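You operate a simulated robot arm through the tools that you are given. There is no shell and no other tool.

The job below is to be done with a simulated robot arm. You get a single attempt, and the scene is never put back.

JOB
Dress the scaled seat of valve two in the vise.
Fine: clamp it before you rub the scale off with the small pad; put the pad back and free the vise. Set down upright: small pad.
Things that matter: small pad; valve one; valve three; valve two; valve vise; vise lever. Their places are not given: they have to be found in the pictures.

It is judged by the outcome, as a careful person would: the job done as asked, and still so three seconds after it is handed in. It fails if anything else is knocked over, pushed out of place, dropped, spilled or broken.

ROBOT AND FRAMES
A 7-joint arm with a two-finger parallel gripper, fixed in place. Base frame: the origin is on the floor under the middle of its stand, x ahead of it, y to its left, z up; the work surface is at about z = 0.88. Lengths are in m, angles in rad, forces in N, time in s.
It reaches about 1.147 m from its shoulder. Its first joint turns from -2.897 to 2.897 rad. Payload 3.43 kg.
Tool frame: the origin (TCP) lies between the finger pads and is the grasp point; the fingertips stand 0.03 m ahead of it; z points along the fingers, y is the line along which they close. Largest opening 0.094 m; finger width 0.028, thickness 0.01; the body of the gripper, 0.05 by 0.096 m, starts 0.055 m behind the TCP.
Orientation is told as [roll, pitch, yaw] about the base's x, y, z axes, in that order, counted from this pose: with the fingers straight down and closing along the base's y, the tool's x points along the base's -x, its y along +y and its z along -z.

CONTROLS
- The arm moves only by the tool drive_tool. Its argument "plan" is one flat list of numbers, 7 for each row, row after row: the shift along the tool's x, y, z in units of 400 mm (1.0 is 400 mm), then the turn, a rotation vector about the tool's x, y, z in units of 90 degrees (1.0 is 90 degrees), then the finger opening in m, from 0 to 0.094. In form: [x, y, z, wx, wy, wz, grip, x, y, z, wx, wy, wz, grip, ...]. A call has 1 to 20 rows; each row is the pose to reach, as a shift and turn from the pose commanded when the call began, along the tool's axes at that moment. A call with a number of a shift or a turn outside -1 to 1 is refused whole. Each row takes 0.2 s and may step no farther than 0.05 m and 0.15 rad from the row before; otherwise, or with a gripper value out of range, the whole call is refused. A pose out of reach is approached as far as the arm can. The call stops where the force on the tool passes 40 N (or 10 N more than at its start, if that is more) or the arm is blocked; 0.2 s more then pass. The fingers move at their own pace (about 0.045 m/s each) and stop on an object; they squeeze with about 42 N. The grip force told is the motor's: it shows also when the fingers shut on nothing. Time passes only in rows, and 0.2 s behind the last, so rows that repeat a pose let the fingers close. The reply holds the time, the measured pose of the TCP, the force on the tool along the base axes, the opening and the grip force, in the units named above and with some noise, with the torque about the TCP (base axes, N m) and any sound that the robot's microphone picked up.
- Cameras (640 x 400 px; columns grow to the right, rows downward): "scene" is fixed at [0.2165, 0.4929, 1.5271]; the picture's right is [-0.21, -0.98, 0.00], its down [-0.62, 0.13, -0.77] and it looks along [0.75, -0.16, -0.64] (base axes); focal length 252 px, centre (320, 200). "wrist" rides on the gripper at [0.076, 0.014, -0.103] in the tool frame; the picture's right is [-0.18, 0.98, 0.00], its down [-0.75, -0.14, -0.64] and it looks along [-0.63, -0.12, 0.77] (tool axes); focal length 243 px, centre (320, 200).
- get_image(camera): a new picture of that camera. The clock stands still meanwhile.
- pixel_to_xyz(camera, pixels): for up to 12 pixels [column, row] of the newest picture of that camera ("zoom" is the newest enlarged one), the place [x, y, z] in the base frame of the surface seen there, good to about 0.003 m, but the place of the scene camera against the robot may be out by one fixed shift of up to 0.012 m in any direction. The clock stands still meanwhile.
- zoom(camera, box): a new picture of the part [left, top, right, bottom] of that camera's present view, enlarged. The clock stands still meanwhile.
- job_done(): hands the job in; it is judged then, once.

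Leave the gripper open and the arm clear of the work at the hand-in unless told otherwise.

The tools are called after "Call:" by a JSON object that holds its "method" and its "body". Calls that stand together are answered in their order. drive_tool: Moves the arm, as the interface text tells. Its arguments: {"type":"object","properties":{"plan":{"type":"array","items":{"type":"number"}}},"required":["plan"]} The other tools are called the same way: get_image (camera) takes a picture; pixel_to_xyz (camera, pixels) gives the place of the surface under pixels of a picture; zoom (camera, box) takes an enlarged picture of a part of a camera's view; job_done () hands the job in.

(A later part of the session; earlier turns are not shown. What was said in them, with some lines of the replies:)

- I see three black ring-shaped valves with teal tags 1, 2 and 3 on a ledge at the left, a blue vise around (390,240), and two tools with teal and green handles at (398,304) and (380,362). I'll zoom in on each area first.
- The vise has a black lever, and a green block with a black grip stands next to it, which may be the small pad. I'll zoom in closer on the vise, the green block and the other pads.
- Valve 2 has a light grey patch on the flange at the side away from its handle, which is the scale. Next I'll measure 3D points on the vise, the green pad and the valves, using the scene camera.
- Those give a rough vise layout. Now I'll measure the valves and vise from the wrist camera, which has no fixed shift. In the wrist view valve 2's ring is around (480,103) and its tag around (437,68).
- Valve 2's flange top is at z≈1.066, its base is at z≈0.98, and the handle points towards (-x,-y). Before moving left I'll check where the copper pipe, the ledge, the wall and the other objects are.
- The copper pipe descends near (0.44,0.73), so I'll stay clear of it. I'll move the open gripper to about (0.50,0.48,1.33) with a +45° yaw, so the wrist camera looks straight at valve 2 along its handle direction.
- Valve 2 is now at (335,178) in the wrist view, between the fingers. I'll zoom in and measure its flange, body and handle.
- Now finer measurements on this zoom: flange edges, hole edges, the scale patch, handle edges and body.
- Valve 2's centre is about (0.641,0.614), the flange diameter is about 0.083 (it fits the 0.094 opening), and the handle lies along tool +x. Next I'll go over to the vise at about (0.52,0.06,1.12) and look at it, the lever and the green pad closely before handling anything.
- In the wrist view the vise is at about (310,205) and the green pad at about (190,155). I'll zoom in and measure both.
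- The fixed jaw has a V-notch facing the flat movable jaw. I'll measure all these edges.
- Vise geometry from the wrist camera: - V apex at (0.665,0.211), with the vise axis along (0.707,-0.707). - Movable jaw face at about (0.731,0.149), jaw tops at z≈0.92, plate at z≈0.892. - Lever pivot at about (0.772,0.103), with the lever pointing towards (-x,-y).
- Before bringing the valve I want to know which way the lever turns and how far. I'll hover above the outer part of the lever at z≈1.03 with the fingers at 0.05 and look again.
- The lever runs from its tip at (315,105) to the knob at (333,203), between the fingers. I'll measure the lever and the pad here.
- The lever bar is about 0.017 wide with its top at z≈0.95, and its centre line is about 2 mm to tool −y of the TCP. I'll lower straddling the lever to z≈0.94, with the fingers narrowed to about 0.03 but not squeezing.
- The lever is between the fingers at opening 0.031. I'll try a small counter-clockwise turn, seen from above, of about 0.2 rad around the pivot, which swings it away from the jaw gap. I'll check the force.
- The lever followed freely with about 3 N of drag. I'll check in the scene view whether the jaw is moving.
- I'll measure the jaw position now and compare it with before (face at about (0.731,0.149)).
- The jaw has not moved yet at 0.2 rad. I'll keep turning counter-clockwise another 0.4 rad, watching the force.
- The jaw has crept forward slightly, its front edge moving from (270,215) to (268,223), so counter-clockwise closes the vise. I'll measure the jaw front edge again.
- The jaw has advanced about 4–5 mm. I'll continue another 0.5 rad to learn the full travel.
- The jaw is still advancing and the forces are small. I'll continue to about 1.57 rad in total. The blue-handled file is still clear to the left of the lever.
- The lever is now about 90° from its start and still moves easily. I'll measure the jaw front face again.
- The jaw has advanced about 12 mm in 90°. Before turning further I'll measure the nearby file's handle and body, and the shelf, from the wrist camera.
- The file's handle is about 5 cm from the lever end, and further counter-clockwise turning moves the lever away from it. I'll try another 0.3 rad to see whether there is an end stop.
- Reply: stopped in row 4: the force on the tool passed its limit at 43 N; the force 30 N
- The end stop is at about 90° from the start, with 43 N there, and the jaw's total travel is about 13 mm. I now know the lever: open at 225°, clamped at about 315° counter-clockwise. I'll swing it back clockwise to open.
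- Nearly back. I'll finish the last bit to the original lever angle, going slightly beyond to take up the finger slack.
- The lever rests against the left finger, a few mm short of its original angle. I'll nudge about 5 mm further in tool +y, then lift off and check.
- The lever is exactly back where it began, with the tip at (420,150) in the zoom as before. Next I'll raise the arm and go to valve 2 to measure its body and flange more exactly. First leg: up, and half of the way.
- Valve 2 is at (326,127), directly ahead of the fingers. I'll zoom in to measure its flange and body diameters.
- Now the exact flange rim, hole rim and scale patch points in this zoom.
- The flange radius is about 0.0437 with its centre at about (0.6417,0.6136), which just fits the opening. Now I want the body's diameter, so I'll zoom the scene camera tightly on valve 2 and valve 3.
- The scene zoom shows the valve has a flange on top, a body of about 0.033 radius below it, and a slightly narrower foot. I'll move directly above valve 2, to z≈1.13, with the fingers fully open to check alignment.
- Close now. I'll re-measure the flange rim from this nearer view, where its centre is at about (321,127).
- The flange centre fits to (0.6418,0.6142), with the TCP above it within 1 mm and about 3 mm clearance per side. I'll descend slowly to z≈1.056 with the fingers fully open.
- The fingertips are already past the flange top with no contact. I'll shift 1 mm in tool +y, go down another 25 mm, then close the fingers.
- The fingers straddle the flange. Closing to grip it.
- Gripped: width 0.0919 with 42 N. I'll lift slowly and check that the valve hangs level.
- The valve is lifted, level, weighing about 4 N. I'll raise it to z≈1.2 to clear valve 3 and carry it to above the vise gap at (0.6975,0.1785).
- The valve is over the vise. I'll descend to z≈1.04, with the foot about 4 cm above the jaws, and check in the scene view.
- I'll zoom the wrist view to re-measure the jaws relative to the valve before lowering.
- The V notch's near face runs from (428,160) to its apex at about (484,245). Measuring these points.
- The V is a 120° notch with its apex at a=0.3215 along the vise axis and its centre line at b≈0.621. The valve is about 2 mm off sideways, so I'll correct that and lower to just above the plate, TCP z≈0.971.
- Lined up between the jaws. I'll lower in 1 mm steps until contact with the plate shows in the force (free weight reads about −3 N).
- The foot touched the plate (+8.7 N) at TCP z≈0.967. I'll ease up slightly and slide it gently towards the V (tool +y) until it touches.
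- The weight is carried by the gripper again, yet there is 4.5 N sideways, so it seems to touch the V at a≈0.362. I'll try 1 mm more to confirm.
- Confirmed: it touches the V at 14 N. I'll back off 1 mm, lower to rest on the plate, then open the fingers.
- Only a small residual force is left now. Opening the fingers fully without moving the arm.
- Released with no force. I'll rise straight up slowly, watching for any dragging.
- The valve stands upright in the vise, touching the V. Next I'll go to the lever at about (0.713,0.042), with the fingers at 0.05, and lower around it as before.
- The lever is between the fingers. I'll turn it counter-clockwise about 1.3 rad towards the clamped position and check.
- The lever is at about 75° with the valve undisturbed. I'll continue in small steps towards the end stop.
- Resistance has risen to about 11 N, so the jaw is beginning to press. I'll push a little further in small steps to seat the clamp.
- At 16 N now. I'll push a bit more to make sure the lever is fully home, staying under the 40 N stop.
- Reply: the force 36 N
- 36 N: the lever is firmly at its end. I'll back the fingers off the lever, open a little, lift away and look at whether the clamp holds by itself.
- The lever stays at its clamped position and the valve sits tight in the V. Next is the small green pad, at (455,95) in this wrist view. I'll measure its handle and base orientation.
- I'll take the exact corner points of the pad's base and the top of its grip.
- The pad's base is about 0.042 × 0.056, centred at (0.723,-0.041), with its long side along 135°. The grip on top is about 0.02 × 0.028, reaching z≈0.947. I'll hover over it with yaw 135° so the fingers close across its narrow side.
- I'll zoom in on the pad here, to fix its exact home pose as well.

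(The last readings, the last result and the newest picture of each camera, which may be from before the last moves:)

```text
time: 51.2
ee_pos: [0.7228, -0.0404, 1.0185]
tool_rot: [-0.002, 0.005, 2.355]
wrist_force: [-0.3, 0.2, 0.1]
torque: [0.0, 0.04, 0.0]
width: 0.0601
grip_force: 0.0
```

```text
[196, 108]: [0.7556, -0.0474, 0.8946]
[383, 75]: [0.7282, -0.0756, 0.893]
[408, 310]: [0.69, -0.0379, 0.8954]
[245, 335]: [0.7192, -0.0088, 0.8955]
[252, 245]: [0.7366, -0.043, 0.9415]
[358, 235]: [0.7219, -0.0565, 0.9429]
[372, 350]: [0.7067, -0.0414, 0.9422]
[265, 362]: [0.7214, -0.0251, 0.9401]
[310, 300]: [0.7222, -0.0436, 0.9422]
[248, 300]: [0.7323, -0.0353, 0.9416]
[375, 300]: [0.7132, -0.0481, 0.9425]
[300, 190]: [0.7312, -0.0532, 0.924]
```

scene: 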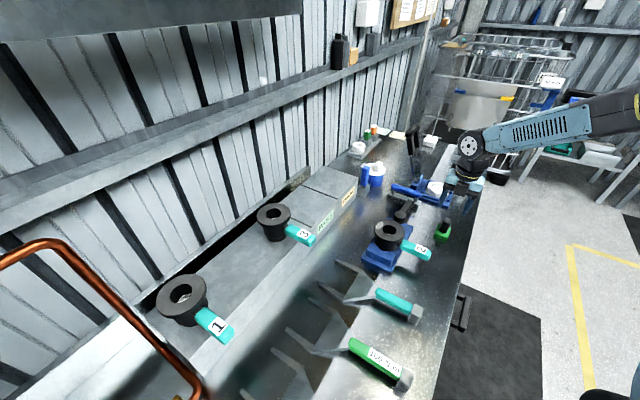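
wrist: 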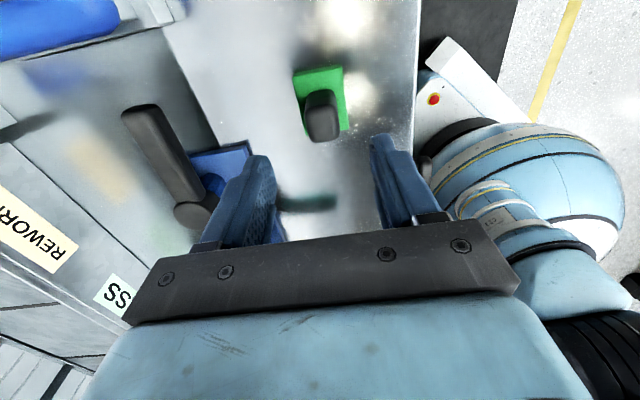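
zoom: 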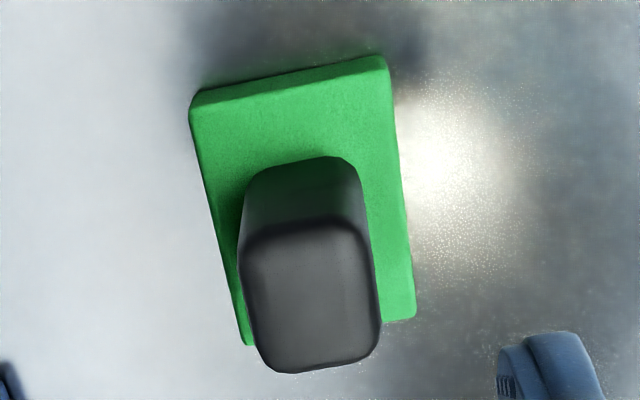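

The pad centre is about (0.7229,-0.0422). I'll descend to z≈0.932 around its grip with the fingers at 0.06, then close.

Call:
{"method": "drive_tool", "body": {"plan": [0.003, 0.003, 0.05, 0, 0, 0, 0.06, 0.003, 0.003, 0.1, 0, 0, 0, 0.06, 0.003, 0.003, 0.15, 0, 0, 0, 0.06, 0.003, 0.003, 0.19, 0, 0, 0, 0.06, 0.003, 0.003, 0.216, 0, 0, 0, 0.06, 0.003, 0.003, 0.216, 0, 0, 0, 0.06]}}

Call:
{"method": "get_image", "body": {"camera": "wrist"}}

```text
time: 52.6
ee_pos: [0.7223, -0.0437, 0.9312]
tool_rot: [-0.003, 0.002, 2.354]
wrist_force: [0.6, 0.1, -0.3]
torque: [0.0, -0.01, 0.01]
width: 0.06
grip_force: 0.1
```

```text
taken
```

wrist: 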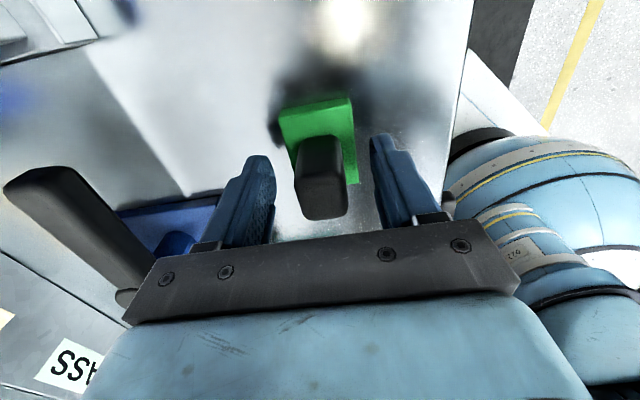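

The grip is centred between the fingers. Closing on it.

Call:
{"method": "drive_tool", "body": {"plan": [0, 0, 0, 0, 0, 0, 0.04, 0, 0, 0, 0, 0, 0, 0.02, 0, 0, 0, 0, 0, 0, 0.0, 0, 0, 0, 0, 0, 0, 0.0]}}

Call:
{"method": "get_image", "body": {"camera": "wrist"}}

```text
time: 53.6
ee_pos: [0.722, -0.043, 0.9325]
tool_rot: [-0.003, 0.002, 2.354]
wrist_force: [-0.5, 0.7, -0.7]
torque: [0.0, -0.03, -0.02]
width: 0.0294
grip_force: 41.8
```

```text
taken
```

wrist: 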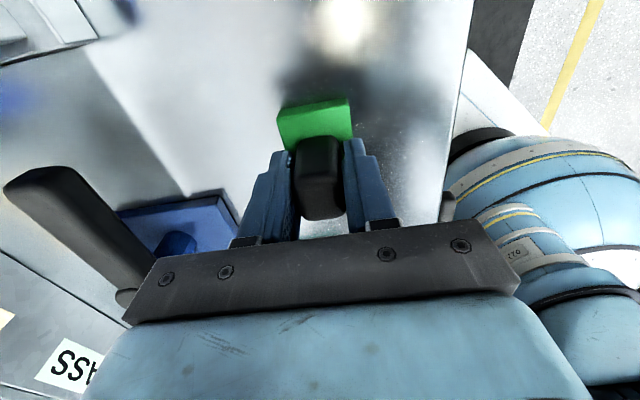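

Gripped at TCP (0.722,-0.043,0.9325), yaw 2.354. I'll remember that as the pad's home. Lifting straight up.

Call:
{"method": "drive_tool", "body": {"plan": [0, 0, -0.02, 0, 0, 0, 0.0, 0, 0, -0.06, 0, 0, 0, 0.0, 0, 0, -0.12, 0, 0, 0, 0.0, 0, 0, -0.2, 0, 0, 0, 0.0, 0, 0, -0.3, 0, 0, 0, 0.0, 0, 0, -0.3, 0, 0, 0, 0.0]}}

Call:
{"method": "get_image", "body": {"camera": "wrist"}}

Call:
{"method": "zoom", "body": {"camera": "scene", "box": [340, 160, 500, 280]}}

```text
time: 55.0
ee_pos: [0.722, -0.0412, 1.0528]
tool_rot: [-0.002, 0.002, 2.353]
wrist_force: [-0.5, 0.6, -0.2]
torque: [0.04, 0.01, 0.01]
width: 0.0296
grip_force: 41.7
```

```text
taken
```

wrist: 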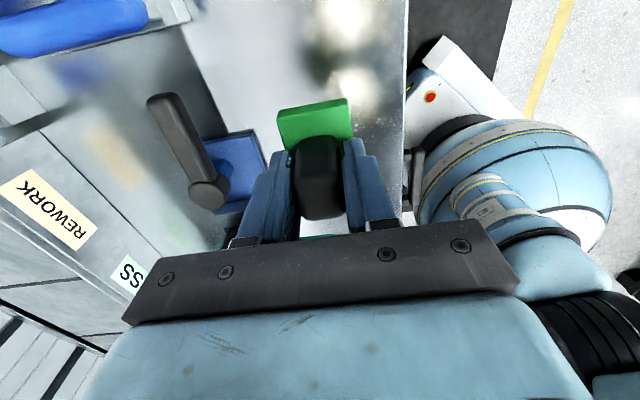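

```text
3.33 times, centred on (420, 220) of scene
```

zoom: 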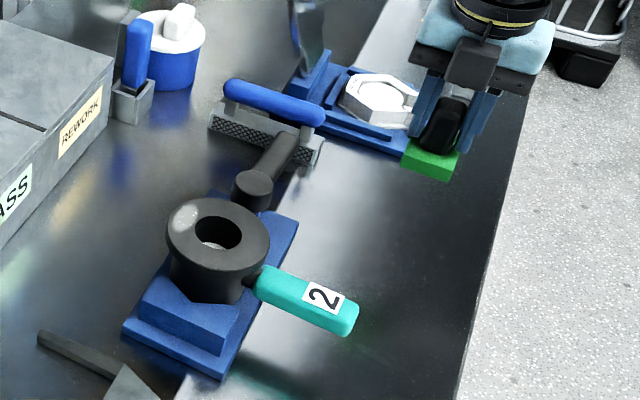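

The pad is held securely. I'll measure the clamped valve's flange and the pale patch at about (187,217) in this zoom.

Call:
{"method": "zoom", "body": {"camera": "scene", "box": [370, 205, 440, 265]}}

```text
6.67 times, centred on (405, 235) of scene
```

zoom: 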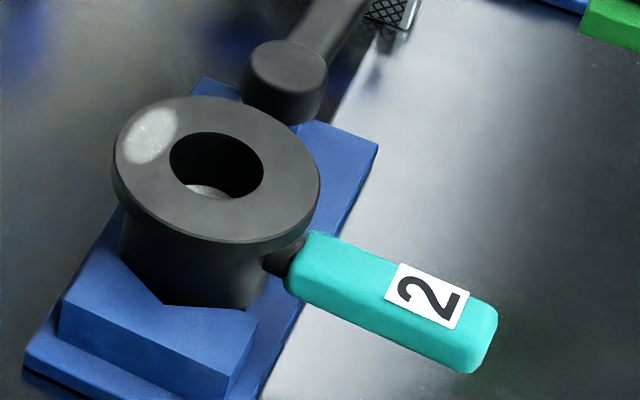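

Call:
{"method": "pixel_to_xyz", "body": {"camera": "zoom", "pixels": [[118, 150], [314, 190], [210, 101], [225, 235], [150, 110], [290, 130], [150, 205], [300, 215], [150, 135], [130, 152], [172, 118], [250, 210]]}}

```text
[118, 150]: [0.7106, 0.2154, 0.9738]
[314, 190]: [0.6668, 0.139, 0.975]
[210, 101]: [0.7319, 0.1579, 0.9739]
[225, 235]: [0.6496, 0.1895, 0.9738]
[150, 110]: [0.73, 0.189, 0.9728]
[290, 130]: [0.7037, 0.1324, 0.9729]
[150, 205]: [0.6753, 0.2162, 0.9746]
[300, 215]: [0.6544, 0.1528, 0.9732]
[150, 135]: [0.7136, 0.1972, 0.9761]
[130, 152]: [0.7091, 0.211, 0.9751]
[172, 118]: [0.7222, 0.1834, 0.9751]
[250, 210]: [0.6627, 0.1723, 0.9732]
```

I want a wrist-camera fix on the valve, since the scene camera may be shifted. I'll raise the pad and move it just past the valve, to about (0.668,0.211,1.12), so the valve is visible above the pad in the wrist view.

Call:
{"method": "drive_tool", "body": {"plan": [0, 0, -0.1, 0, 0, 0, 0.0, 0, 0, -0.168, 0, 0, 0, 0.0, -0.0904, -0.058, -0.168, 0, 0, 0, 0.0, -0.1808, -0.116, -0.168, 0, 0, 0, 0.0, -0.2712, -0.174, -0.168, 0, 0, 0, 0.0, -0.3615, -0.232, -0.168, 0, 0, 0, 0.0, -0.4519, -0.29, -0.168, 0, 0, 0, 0.0, -0.5423, -0.348, -0.168, 0, 0, 0, 0.0, -0.5423, -0.348, -0.168, 0, 0, 0, 0.0]}}

Call:
{"method": "get_image", "body": {"camera": "wrist"}}

```text
time: 57.0
ee_pos: [0.669, 0.2096, 1.1186]
tool_rot: [-0.003, 0.001, 2.354]
wrist_force: [-0.2, 0.1, -1.6]
torque: [0.01, -0.01, 0.03]
width: 0.0298
grip_force: 41.8
```

```text
taken
```

wrist: 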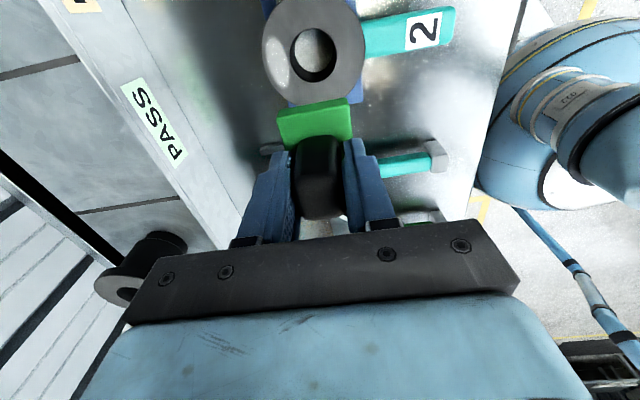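

The valve is visible at (314,52) with its patch on the left at about (280,65). Zooming and measuring.

Call:
{"method": "zoom", "body": {"camera": "wrist", "box": [245, 0, 385, 110]}}

Call:
{"method": "pixel_to_xyz", "body": {"camera": "wrist", "pixels": [[264, 50], [363, 45], [305, 3], [320, 96], [275, 20], [350, 15], [280, 88], [355, 80], [291, 57], [334, 50], [307, 32], [315, 80]]}}

```text
3.64 times, centred on (315, 55) of wrist
```

zoom: 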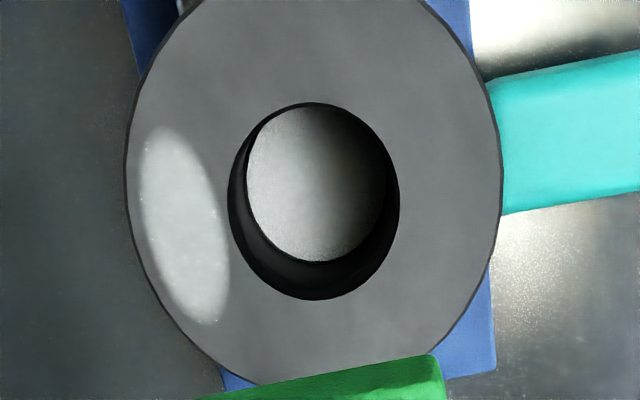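

```text
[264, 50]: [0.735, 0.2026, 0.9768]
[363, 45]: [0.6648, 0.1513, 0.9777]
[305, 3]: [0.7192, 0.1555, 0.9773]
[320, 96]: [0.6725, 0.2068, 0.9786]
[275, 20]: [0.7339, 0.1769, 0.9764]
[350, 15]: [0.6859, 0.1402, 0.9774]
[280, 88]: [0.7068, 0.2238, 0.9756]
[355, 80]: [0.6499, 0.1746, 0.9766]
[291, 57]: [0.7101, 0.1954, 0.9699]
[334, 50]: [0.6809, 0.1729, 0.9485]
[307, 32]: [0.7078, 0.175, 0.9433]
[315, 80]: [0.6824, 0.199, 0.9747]
```

Flange centre fits to about (0.693,0.184), top at z≈0.977. Now the patch's outline in this zoom.

Call:
{"method": "pixel_to_xyz", "body": {"camera": "zoom", "pixels": [[185, 225], [165, 132], [205, 320], [143, 190], [226, 260], [310, 330], [440, 170], [300, 60], [130, 180], [498, 170]]}}

```text
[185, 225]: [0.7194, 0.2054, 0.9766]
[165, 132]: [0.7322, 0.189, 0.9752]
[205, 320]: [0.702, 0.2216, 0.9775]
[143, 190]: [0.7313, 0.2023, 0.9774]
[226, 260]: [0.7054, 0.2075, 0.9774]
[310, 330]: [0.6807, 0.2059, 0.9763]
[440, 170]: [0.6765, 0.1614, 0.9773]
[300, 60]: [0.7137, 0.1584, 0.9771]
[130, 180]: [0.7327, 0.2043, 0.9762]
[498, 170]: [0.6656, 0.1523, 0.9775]
```

The patch centre is about (0.719,0.205), roughly 4.4 cm × 2 cm, on a surface at z≈0.977. Pad contact should come at TCP z≈1.03. I'll move above the patch at z≈1.06.

Call:
{"method": "drive_tool", "body": {"plan": [0.0321, -0.0262, 0.03, 0, 0, 0, 0.0, 0.0643, -0.0525, 0.07, 0, 0, 0, 0.0, 0.0964, -0.0787, 0.11, 0, 0, 0, 0.0, 0.0964, -0.0787, 0.1465, 0, 0, 0, 0.0, 0.0964, -0.0787, 0.1465, 0, 0, 0, 0.0]}}

Call:
{"method": "zoom", "body": {"camera": "scene", "box": [350, 180, 460, 270]}}

Call:
{"method": "get_image", "body": {"camera": "wrist"}}

```text
time: 58.2
ee_pos: [0.7177, 0.2046, 1.0609]
tool_rot: [-0.002, 0.004, 2.355]
wrist_force: [-0.1, -0.1, -0.4]
torque: [-0.04, -0.03, 0.02]
width: 0.0298
grip_force: 41.9
```

```text
4.44 times, centred on (405, 225) of scene
```

zoom: 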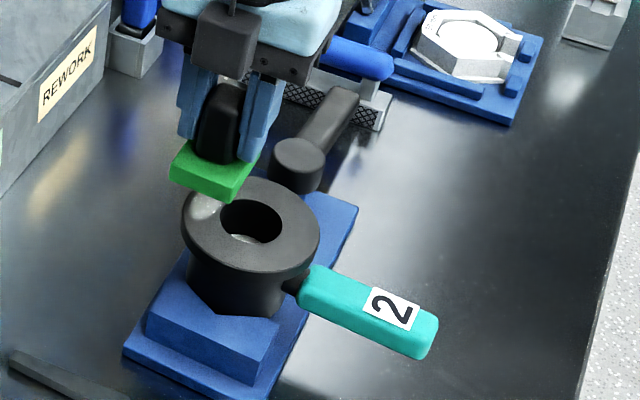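

```text
taken
```

wrist: 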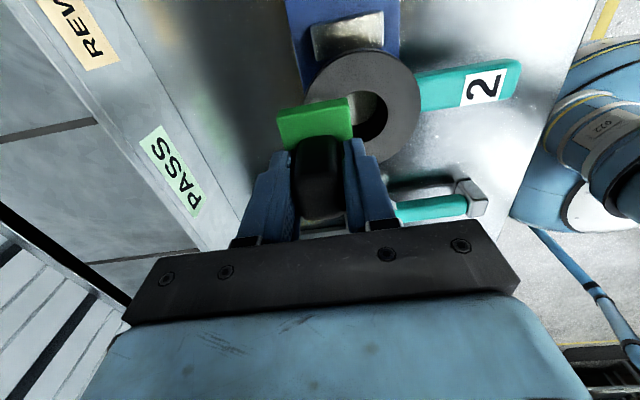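

The pad is above the patch. Lowering to just above contact, then in 1 mm steps.

Call:
{"method": "drive_tool", "body": {"plan": [0, 0, 0.03, 0, 0, 0, 0.0, 0, 0, 0.06, 0, 0, 0, 0.0, 0, 0, 0.0725, 0, 0, 0, 0.0]}}

Call:
{"method": "drive_tool", "body": {"plan": [0, 0, 0.0025, 0, 0, 0, 0.0, 0, 0, 0.005, 0, 0, 0, 0.0]}}

```text
time: 59.0
ee_pos: [0.7172, 0.205, 1.0323]
tool_rot: [-0.002, 0.001, 2.355]
wrist_force: [0.0, -0.8, -1.2]
torque: [0.01, -0.04, 0.05]
width: 0.0295
grip_force: 42.1
```

```text
time: 59.6
ee_pos: [0.7172, 0.2053, 1.0292]
tool_rot: [0.002, 0.002, 2.354]
wrist_force: [0.1, -0.2, 0.3]
torque: [0.0, 0.01, -0.02]
width: 0.0294
grip_force: 41.5
```

Call:
{"method": "drive_tool", "body": {"plan": [0, 0, 0.0025, 0, 0, 0, 0.0, 0, 0, 0.0025, 0, 0, 0, 0.0]}}

```text
time: 60.2
ee_pos: [0.7173, 0.2046, 1.0276]
tool_rot: [-0.002, 0.002, 2.355]
wrist_force: [1.3, 0.2, 4.2]
torque: [-0.04, 0.06, 0.01]
width: 0.0296
grip_force: 41.9
```

Contact: about 4–5 N. I'll press slightly more and rub back and forth along the vise axis (tool x ±12 mm).

Call:
{"method": "drive_tool", "body": {"plan": [0, 0, 0.0015, 0, 0, 0, 0.0, 0.015, 0, 0.0015, 0, 0, 0, 0.0, 0.03, 0, 0.0015, 0, 0, 0, 0.0, 0.015, 0, 0.0015, 0, 0, 0, 0.0, 0, 0, 0.0015, 0, 0, 0, 0.0, -0.015, 0, 0.0015, 0, 0, 0, 0.0, -0.03, 0, 0.0015, 0, 0, 0, 0.0, -0.015, 0, 0.0015, 0, 0, 0, 0.0, 0, 0, 0.0015, 0, 0, 0, 0.0]}}

Call:
{"method": "zoom", "body": {"camera": "scene", "box": [350, 180, 460, 270]}}

```text
time: 62.2
ee_pos: [0.7164, 0.2063, 1.029]
tool_rot: [-0.003, 0.002, 2.354]
wrist_force: [-4.0, 5.2, 17.8]
torque: [0.31, 0.39, -0.02]
width: 0.0294
grip_force: 42.0
```

```text
4.44 times, centred on (405, 225) of scene
```

zoom: 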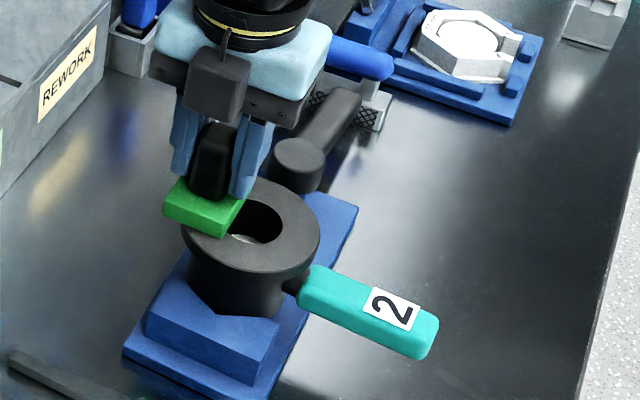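

Rubbing works: about 18 N normal, 6 N friction. I'll ease off a little and do more strokes, both along and across.

Call:
{"method": "drive_tool", "body": {"plan": [0, 0, -0.001, 0, 0, 0, 0.0, 0.018, 0, -0.001, 0, 0, 0, 0.0, 0.036, 0, -0.001, 0, 0, 0, 0.0, 0.018, 0, -0.001, 0, 0, 0, 0.0, 0, 0, -0.001, 0, 0, 0, 0.0, -0.018, 0, -0.001, 0, 0, 0, 0.0, -0.036, 0, -0.001, 0, 0, 0, 0.0, -0.018, 0, -0.001, 0, 0, 0, 0.0, 0, 0, -0.001, 0, 0, 0, 0.0, 0, 0.012, -0.001, 0, 0, 0, 0.0, 0, 0.02, -0.001, 0, 0, 0, 0.0, 0, 0.008, -0.001, 0, 0, 0, 0.0, 0, -0.008, -0.001, 0, 0, 0, 0.0, 0, -0.016, -0.001, 0, 0, 0, 0.0, 0, 0, -0.001, 0, 0, 0, 0.0, 0.018, 0, -0.001, 0, 0, 0, 0.0, 0.036, 0, -0.001, 0, 0, 0, 0.0, 0.018, 0, -0.001, 0, 0, 0, 0.0, 0, 0, -0.001, 0, 0, 0, 0.0]}}

Call:
{"method": "zoom", "body": {"camera": "scene", "box": [350, 180, 460, 270]}}

Call:
{"method": "get_image", "body": {"camera": "wrist"}}

```text
time: 66.2
ee_pos: [0.7176, 0.2043, 1.0283]
tool_rot: [-0.002, 0.0, 2.355]
wrist_force: [0.5, -0.6, 4.1]
torque: [-0.17, -0.09, -0.02]
width: 0.0295
grip_force: 42.3
```

```text
4.44 times, centred on (405, 225) of scene
```

zoom: 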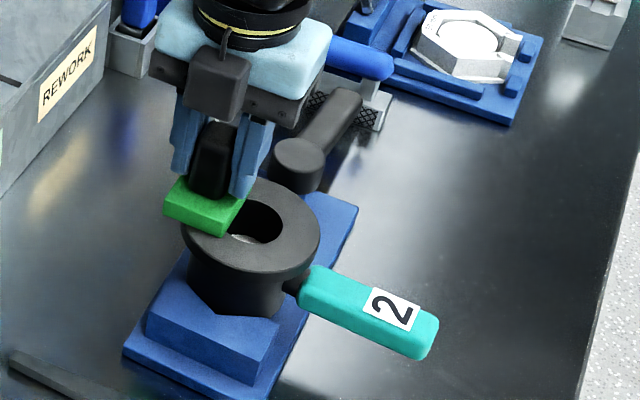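

```text
taken
```

wrist: 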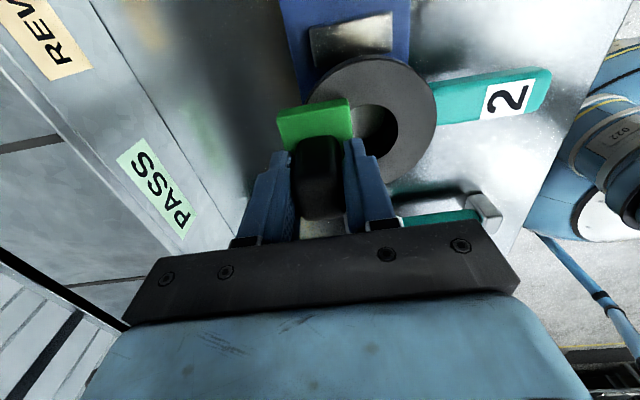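

I'll lift the pad a few centimetres, move aside and inspect the patch.

Call:
{"method": "drive_tool", "body": {"plan": [0, 0, -0.03, 0, 0, 0, 0.0, 0, 0, -0.08, 0, 0, 0, 0.0, 0, 0, -0.14, 0, 0, 0, 0.0, -0.0964, 0.06, -0.18, 0, 0, 0, 0.0, -0.12, 0.0787, -0.22, 0, 0, 0, 0.0, -0.12, 0.0787, -0.22, 0, 0, 0, 0.0]}}

Call:
{"method": "get_image", "body": {"camera": "wrist"}}

Call:
{"method": "zoom", "body": {"camera": "wrist", "box": [245, 0, 385, 110]}}

Call:
{"method": "zoom", "body": {"camera": "scene", "box": [370, 205, 440, 265]}}

```text
time: 67.6
ee_pos: [0.6606, 0.2175, 1.1163]
tool_rot: [-0.001, 0.002, 2.353]
wrist_force: [0.1, -0.2, 0.1]
torque: [0.01, -0.03, 0.01]
width: 0.0296
grip_force: 42.1
```

```text
taken
```

wrist: 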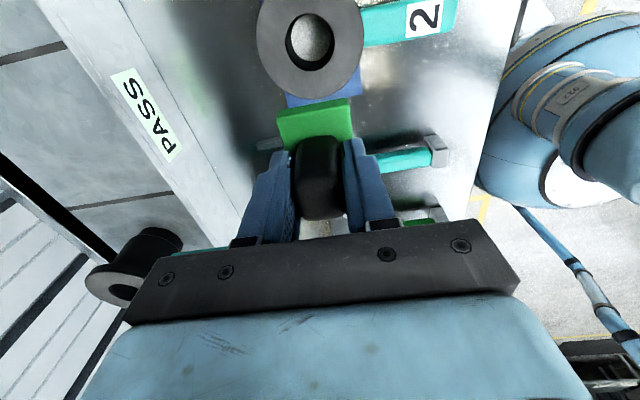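

```text
3.64 times, centred on (315, 55) of wrist
```

zoom: 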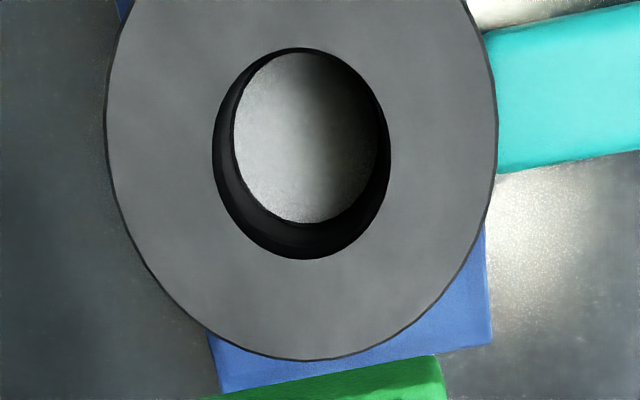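

```text
6.67 times, centred on (405, 235) of scene
```

zoom: 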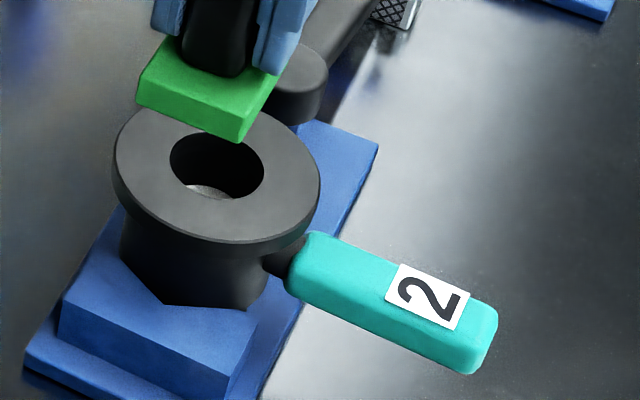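

The patch is gone and the whole flange face is uniform grey. Now the pad goes back to its exact home by undoing all commanded shifts since the grasp (x +0.5659, y +0.348, z +0.461 units). First sideways, high up, then down to just above the table.

Call:
{"method": "drive_tool", "body": {"plan": [0.0808, 0.0497, 0, 0, 0, 0, 0.0, 0.1617, 0.0994, 0, 0, 0, 0, 0.0, 0.2425, 0.1491, 0, 0, 0, 0, 0.0, 0.3234, 0.1989, 0, 0, 0, 0, 0.0, 0.4042, 0.2486, 0, 0, 0, 0, 0.0, 0.4851, 0.2983, 0, 0, 0, 0, 0.0, 0.5659, 0.348, 0, 0, 0, 0, 0.0, 0.5659, 0.348, 0.1, 0, 0, 0, 0.0, 0.5659, 0.348, 0.2, 0, 0, 0, 0.0, 0.5659, 0.348, 0.3, 0, 0, 0, 0.0, 0.5659, 0.348, 0.38, 0, 0, 0, 0.0, 0.5659, 0.348, 0.43, 0, 0, 0, 0.0, 0.5659, 0.348, 0.43, 0, 0, 0, 0.0]}}

Call:
{"method": "zoom", "body": {"camera": "scene", "box": [355, 170, 475, 270]}}

Call:
{"method": "get_image", "body": {"camera": "wrist"}}

```text
time: 70.4
ee_pos: [0.7228, -0.0409, 0.9436]
tool_rot: [-0.002, 0.001, 2.355]
wrist_force: [0.3, 0.2, -0.5]
torque: [0.0, 0.03, 0.01]
width: 0.0296
grip_force: 41.9
```

```text
4.00 times, centred on (415, 220) of scene
```

zoom: 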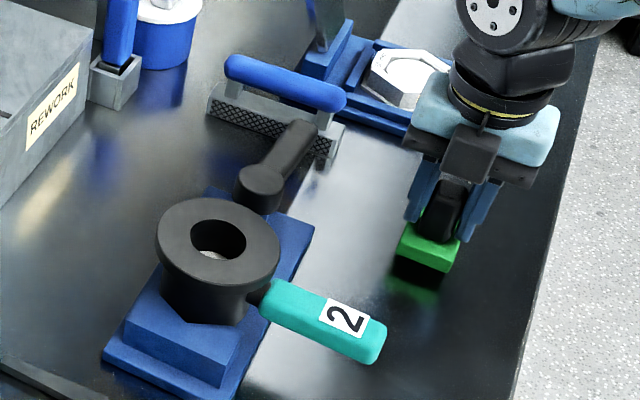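

```text
taken
```

wrist: 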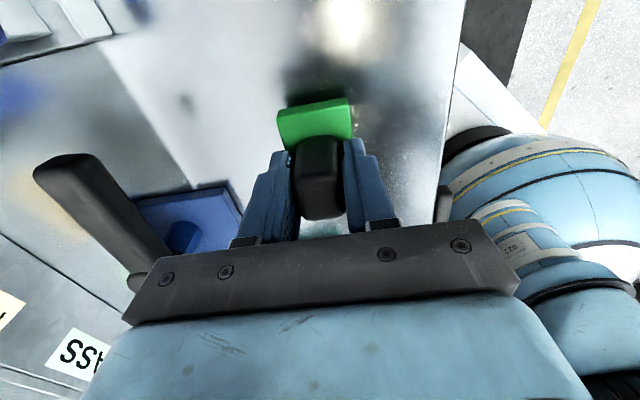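

Pad is 12 mm above its home. Lowering the rest in small steps.

Call:
{"method": "drive_tool", "body": {"plan": [0, 0, 0.01, 0, 0, 0, 0.0, 0, 0, 0.02, 0, 0, 0, 0.0, 0, 0, 0.025, 0, 0, 0, 0.0, 0, 0, 0.028, 0, 0, 0, 0.0]}}

```text
time: 71.4
ee_pos: [0.7219, -0.0422, 0.9343]
tool_rot: [-0.001, 0.002, 2.35]
wrist_force: [-0.7, -1.0, -0.8]
torque: [-0.02, 0.05, -0.01]
width: 0.0298
grip_force: 42.3
```

Call:
{"method": "drive_tool", "body": {"plan": [0, 0, 0.002, 0, 0, 0, 0.0, 0, 0, 0.004, 0, 0, 0, 0.0]}}

```text
time: 72.0
ee_pos: [0.7234, -0.0414, 0.9326]
tool_rot: [-0.002, 0.002, 2.354]
wrist_force: [-0.3, 0.1, 1.8]
torque: [-0.08, -0.02, 0.0]
width: 0.0296
grip_force: 42.7
```

The pad touches the table (force turned to +1.8 N). I'll open the fingers, then rise straight up.

Call:
{"method": "drive_tool", "body": {"plan": [0, 0, 0, 0, 0, 0, 0.036, 0, 0, 0, 0, 0, 0, 0.05, 0, 0, 0, 0, 0, 0, 0.06, 0, 0, 0, 0, 0, 0, 0.06, 0, 0, -0.02, 0, 0, 0, 0.06, 0, 0, -0.06, 0, 0, 0, 0.06, 0, 0, -0.12, 0, 0, 0, 0.06, 0, 0, -0.2, 0, 0, 0, 0.06, 0, 0, -0.28, 0, 0, 0, 0.06]}}

Call:
{"method": "get_image", "body": {"camera": "wrist"}}

Call:
{"method": "zoom", "body": {"camera": "scene", "box": [355, 195, 465, 280]}}

```text
time: 74.0
ee_pos: [0.7227, -0.0432, 1.0432]
tool_rot: [-0.003, -0.001, 2.354]
wrist_force: [-0.2, -0.6, 0.2]
torque: [0.04, 0.02, 0.05]
width: 0.06
grip_force: 0.2
```

```text
taken
```

wrist: 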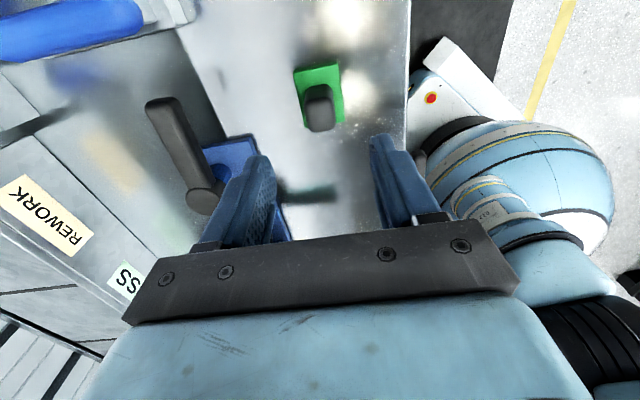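

```text
4.71 times, centred on (410, 238) of scene
```

zoom: 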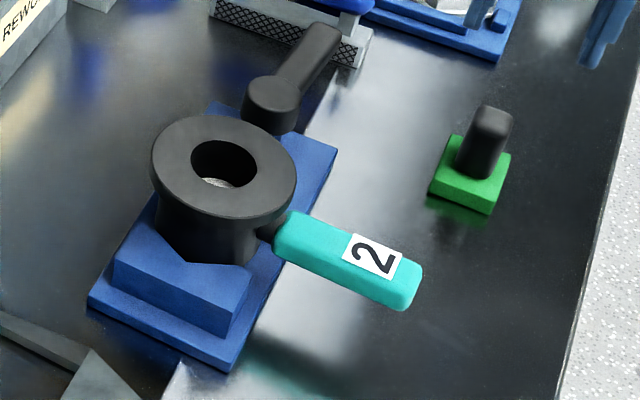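

The pad is upright at its old spot, its base within about 1 mm of the earlier picture. Now the vise: I'll go back above the lever at about (0.830,0.042,1.07) and look.

Call:
{"method": "drive_tool", "body": {"plan": [0.0096, -0.0851, -0.03, 0, 0, 0, 0.055, 0.0193, -0.1702, -0.067, 0, 0, 0, 0.055, 0.0289, -0.2552, -0.067, 0, 0, 0, 0.055, 0.0385, -0.3403, -0.067, 0, 0, 0, 0.055, 0.0385, -0.3403, -0.067, 0, 0, 0, 0.055]}}

Call:
{"method": "get_image", "body": {"camera": "wrist"}}

Call:
{"method": "pixel_to_xyz", "body": {"camera": "wrist", "pixels": [[320, 95], [320, 180], [310, 120], [335, 120], [322, 110], [322, 150]]}}

```text
time: 75.2
ee_pos: [0.8304, 0.0432, 1.0703]
tool_rot: [-0.002, 0.003, 2.351]
wrist_force: [0.3, 1.3, 0.2]
torque: [0.0, -0.01, 0.01]
width: 0.055
grip_force: 0.0
```

```text
taken
```

wrist: 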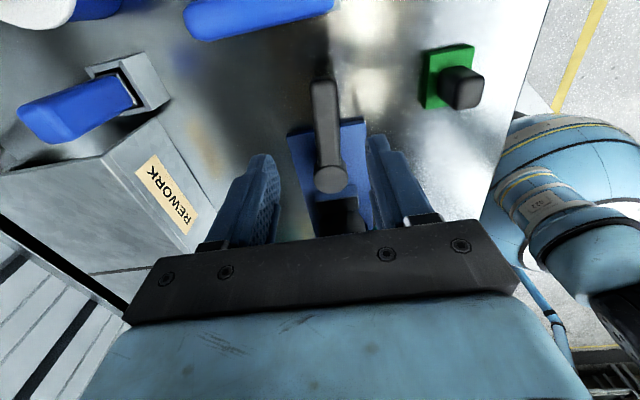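

```text
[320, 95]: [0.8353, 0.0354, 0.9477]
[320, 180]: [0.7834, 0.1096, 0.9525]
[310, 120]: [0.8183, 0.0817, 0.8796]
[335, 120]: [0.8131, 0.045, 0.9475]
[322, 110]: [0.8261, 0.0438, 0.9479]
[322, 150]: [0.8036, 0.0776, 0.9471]
```

The lever's centre line is about 3 mm towards tool +y. I'll lower around it to z≈0.941, narrow the fingers to 0.034, and begin turning clockwise with small steps to release.

Call:
{"method": "drive_tool", "body": {"plan": [0, 0.006, 0.08, 0, 0, 0, 0.055, 0, 0.006, 0.16, 0, 0, 0, 0.055, 0, 0.006, 0.24, 0, 0, 0, 0.055, 0, 0.006, 0.323, 0, 0, 0, 0.055, 0, 0.006, 0.323, 0, 0, 0, 0.034, 0, 0.006, 0.323, 0, 0, 0, 0.034]}}

Call:
{"method": "get_image", "body": {"camera": "wrist"}}

```text
time: 76.6
ee_pos: [0.8278, 0.0399, 0.9404]
tool_rot: [-0.002, 0.0, 2.354]
wrist_force: [-1.1, -1.7, -0.2]
torque: [-0.07, 0.01, -0.03]
width: 0.0348
grip_force: 1.2
```

```text
taken
```

wrist: 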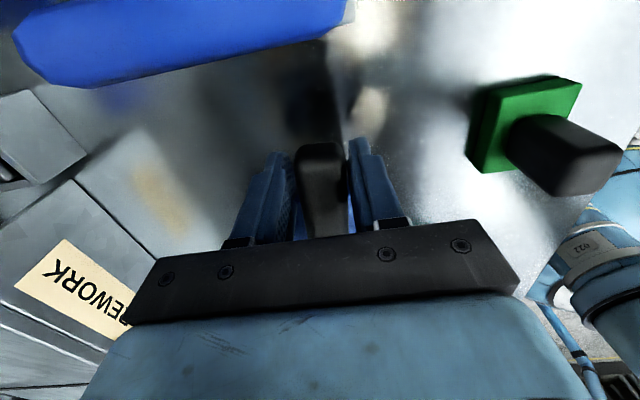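

The lever is straddled. Turning clockwise 0.4 rad first and reading the force.

Call:
{"method": "drive_tool", "body": {"plan": [-0.0004, 0.0133, 0, 0, 0, 0.0414, 0.034, -0.0017, 0.0266, 0, 0, 0, 0.0828, 0.034, -0.0039, 0.0398, 0, 0, 0, 0.1241, 0.034, -0.0069, 0.0527, 0, 0, 0, 0.1655, 0.034, -0.0154, 0.0779, 0, 0, 0, 0.2483, 0.034]}}

Call:
{"method": "zoom", "body": {"camera": "scene", "box": [355, 185, 465, 280]}}

```text
time: 77.8
ee_pos: [0.802, 0.0231, 0.943]
tool_rot: [-0.003, -0.001, 1.962]
wrist_force: [2.9, 1.5, -1.2]
torque: [-0.03, 0.03, -0.04]
width: 0.0355
grip_force: 1.1
```

```text
4.21 times, centred on (410, 232) of scene
```

zoom: 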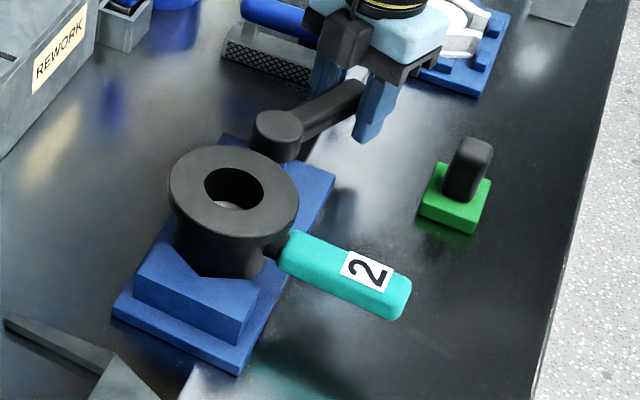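

The lever moves freely (about 3 N). Continuing clockwise all the way to the open position.

Call:
{"method": "drive_tool", "body": {"plan": [-0.0017, 0.0266, 0, 0, 0, 0.0828, 0.034, -0.0069, 0.0527, 0, 0, 0, 0.1655, 0.034, -0.0154, 0.0779, 0, 0, 0, 0.2483, 0.034, -0.0271, 0.1019, 0, 0, 0, 0.331, 0.034, -0.0418, 0.1241, 0, 0, 0, 0.4138, 0.034, -0.0593, 0.1442, 0, 0, 0, 0.4966, 0.034, -0.0792, 0.1618, 0, 0, 0, 0.5793, 0.034, -0.1012, 0.1768, 0, 0, 0, 0.6621, 0.034, -0.125, 0.1888, 0, 0, 0, 0.7448, 0.034, -0.125, 0.1888, 0, 0, 0, 0.7448, 0.034]}}

Call:
{"method": "get_image", "body": {"camera": "wrist"}}

Call:
{"method": "zoom", "body": {"camera": "scene", "box": [355, 195, 465, 280]}}

```text
time: 80.0
ee_pos: [0.712, 0.0412, 0.9412]
tool_rot: [-0.002, 0.0, 0.791]
wrist_force: [0.5, -2.6, 0.2]
torque: [0.02, -0.01, 0.03]
width: 0.035
grip_force: 0.7
```

```text
taken
```

wrist: 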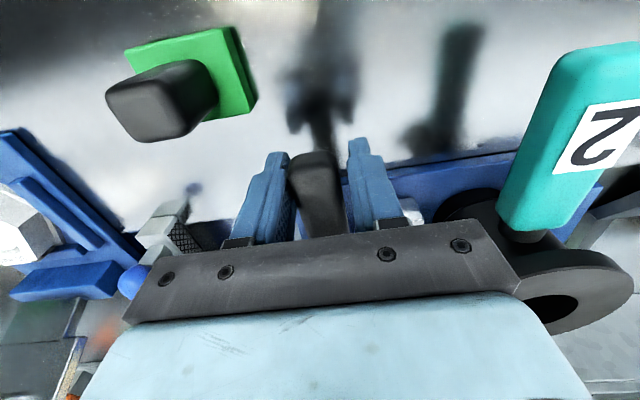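

```text
4.71 times, centred on (410, 238) of scene
```

zoom: 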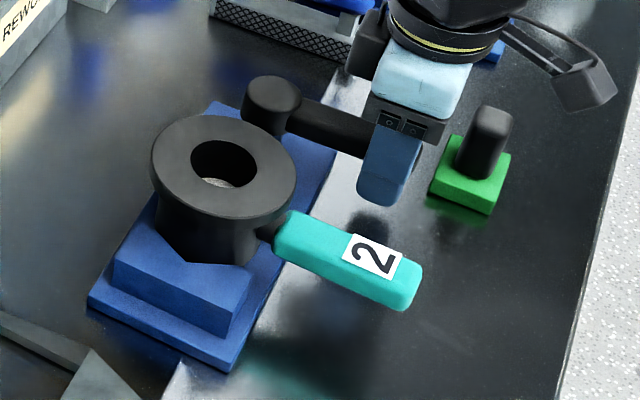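

As before, I'll nudge the last few millimetres to the original angle, then lift off.

Call:
{"method": "drive_tool", "body": {"plan": [0, 0.006, 0, 0, 0, 0.015, 0.034, 0, 0.012, 0, 0, 0, 0.03, 0.034, 0, 0.013, 0, 0, 0, 0.03, 0.034, 0, 0.012, 0, 0, 0, 0.03, 0.045, 0, 0.004, 0, 0, 0, 0.01, 0.05, 0, 0.002, -0.06, 0, 0, 0, 0.05, 0, 0.002, -0.15, 0, 0, 0, 0.05, 0, 0.002, -0.25, 0, 0, 0, 0.05, 0, 0.002, -0.35, 0, 0, 0, 0.05]}}

Call:
{"method": "get_image", "body": {"camera": "wrist"}}

Call:
{"method": "zoom", "body": {"camera": "scene", "box": [355, 195, 465, 280]}}

```text
time: 82.0
ee_pos: [0.7129, 0.0414, 1.0814]
tool_rot: [-0.003, -0.003, 0.795]
wrist_force: [0.4, -0.8, 0.5]
torque: [0.02, 0.02, 0.0]
width: 0.0499
grip_force: 0.0
```

```text
taken
```

wrist: 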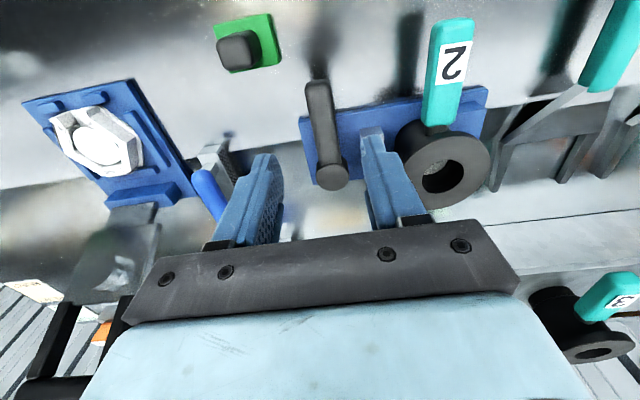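

```text
4.71 times, centred on (410, 238) of scene
```

zoom: 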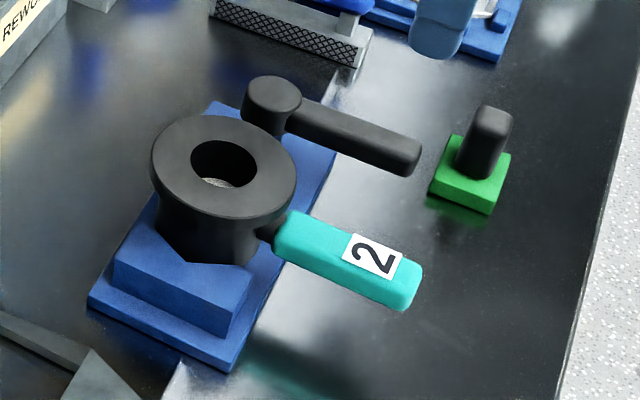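

The lever is fully open again. In the wrist view I notice a slightly light spot on valve 2's ring near (437,165), so I'll zoom in to check whether it is leftover scale.

Call:
{"method": "zoom", "body": {"camera": "wrist", "box": [390, 100, 500, 215]}}

Call:
{"method": "zoom", "body": {"camera": "scene", "box": [375, 210, 425, 255]}}

```text
3.48 times, centred on (445, 158) of wrist
```

zoom: 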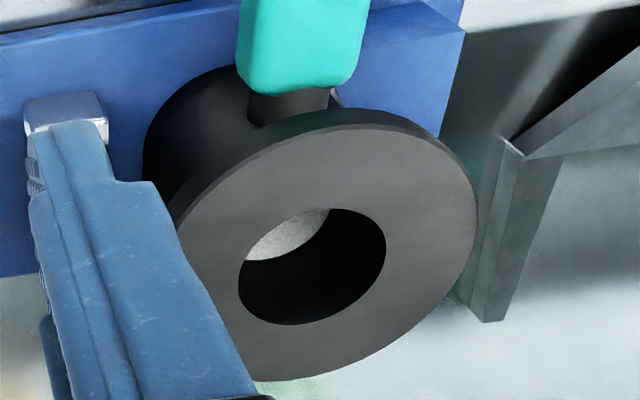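

```text
8.89 times, centred on (400, 232) of scene
```

zoom: 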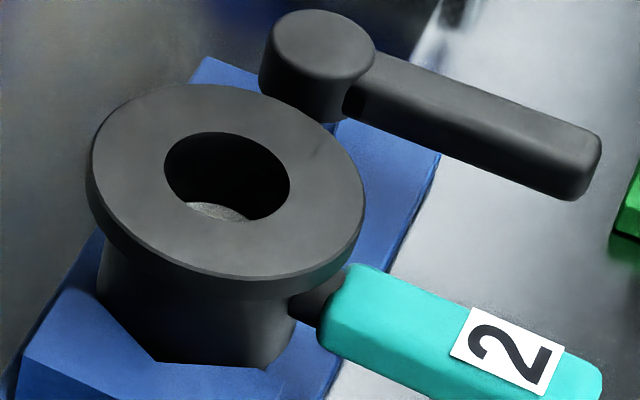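

The spot is only the bore's floor, which all three valves have. The flange face is clean, the lever is open and the pad is home. I'll move the arm up and back, clear of the work, with the gripper open.

Call:
{"method": "drive_tool", "body": {"plan": [0, 0, -0.1, 0, 0, 0, 0.06, 0, 0, -0.2, 0, 0, 0, 0.07, 0, 0, -0.3, 0, 0, 0, 0.094, 0, 0, -0.4, 0, 0, 0, 0.094, 0, 0, -0.5, 0, 0, 0, 0.094, 0.1, 0, -0.5, 0, 0, 0, 0.094, 0.2, 0, -0.5, 0, 0, 0, 0.094, 0.3, 0, -0.5, 0, 0, 0, 0.094, 0.3, 0, -0.5, 0, 0, 0, 0.094]}}

Call:
{"method": "get_image", "body": {"camera": "scene"}}

Call:
{"method": "zoom", "body": {"camera": "scene", "box": [340, 170, 480, 280]}}

Call:
{"method": "get_image", "body": {"camera": "wrist"}}

```text
time: 84.0
ee_pos: [0.6271, -0.0437, 1.2814]
tool_rot: [-0.002, -0.003, 0.795]
wrist_force: [0.1, -0.6, 0.2]
torque: [-0.02, -0.01, 0.04]
width: 0.0939
grip_force: 0.1
```

```text
taken
```

scene: 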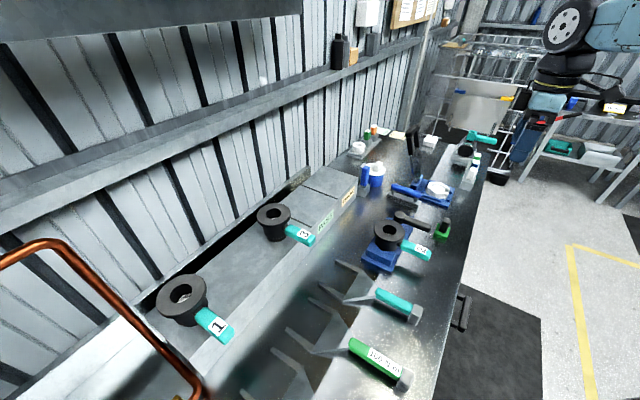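

```text
3.64 times, centred on (410, 225) of scene
```

zoom: 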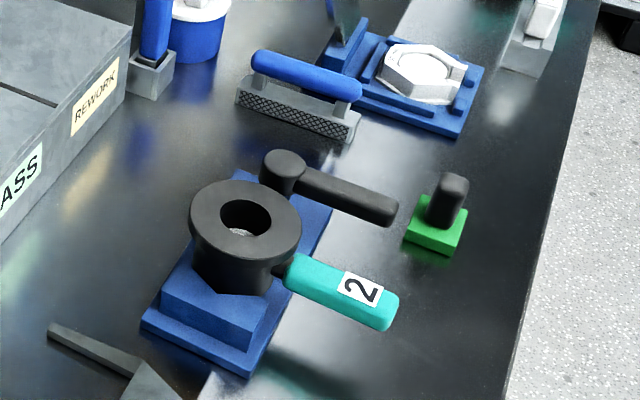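

```text
taken
```

wrist: 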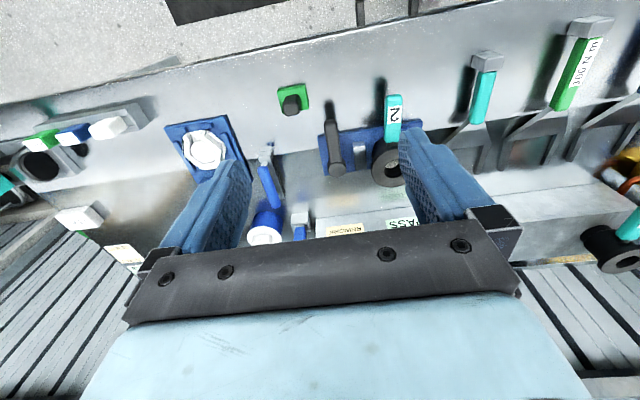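

Final state:
- **Valve 2:** it stands in the opened vise with a clean seat.
- **Lever:** it is back at its open position.
- **Small pad:** it is upright at its place.
- **Valves 1 and 3 and everything else:** nothing else has moved.
- **Arm:** it is clear of the work with the gripper open.

I take "free the vise" to mean release the clamp, since no other place was named for the valve. Handing in.

Call:
{"method": "job_done", "body": {}}

```text
The job is handed in.
```

Valve two's seat is dressed: the pale scale patch on its flange is gone, and the face is uniform grey in both cameras. The job is handed in; no verdict has come back.

- **Clamping:** I set the valve against the V of the fixed jaw and swung the lever to its end stop before rubbing. The lever stayed there by itself when I let go.
- **Rubbing:** I rubbed the patch with the small green pad, back and forth and across, pressing with up to about 18 N.
- **Small pad:** It is back upright at its old spot, within about 2 mm as far as the pictures show.
- **Vise:** The lever is back in its original open position, so the clamp is released.
- **Everything else:** Valves one and three and the other items show no movement in the final pictures. The arm is clear with the gripper open.

I left valve two standing loose in the open vise. I took "free the vise" to mean release the clamp, because no other place was named for the valve. If you meant the vise to be empty, that part is not done.

Before bringing the valve over, I also swung the empty lever through its full travel once to learn which way it clamps. It briefly reached 43 N against its end stop.
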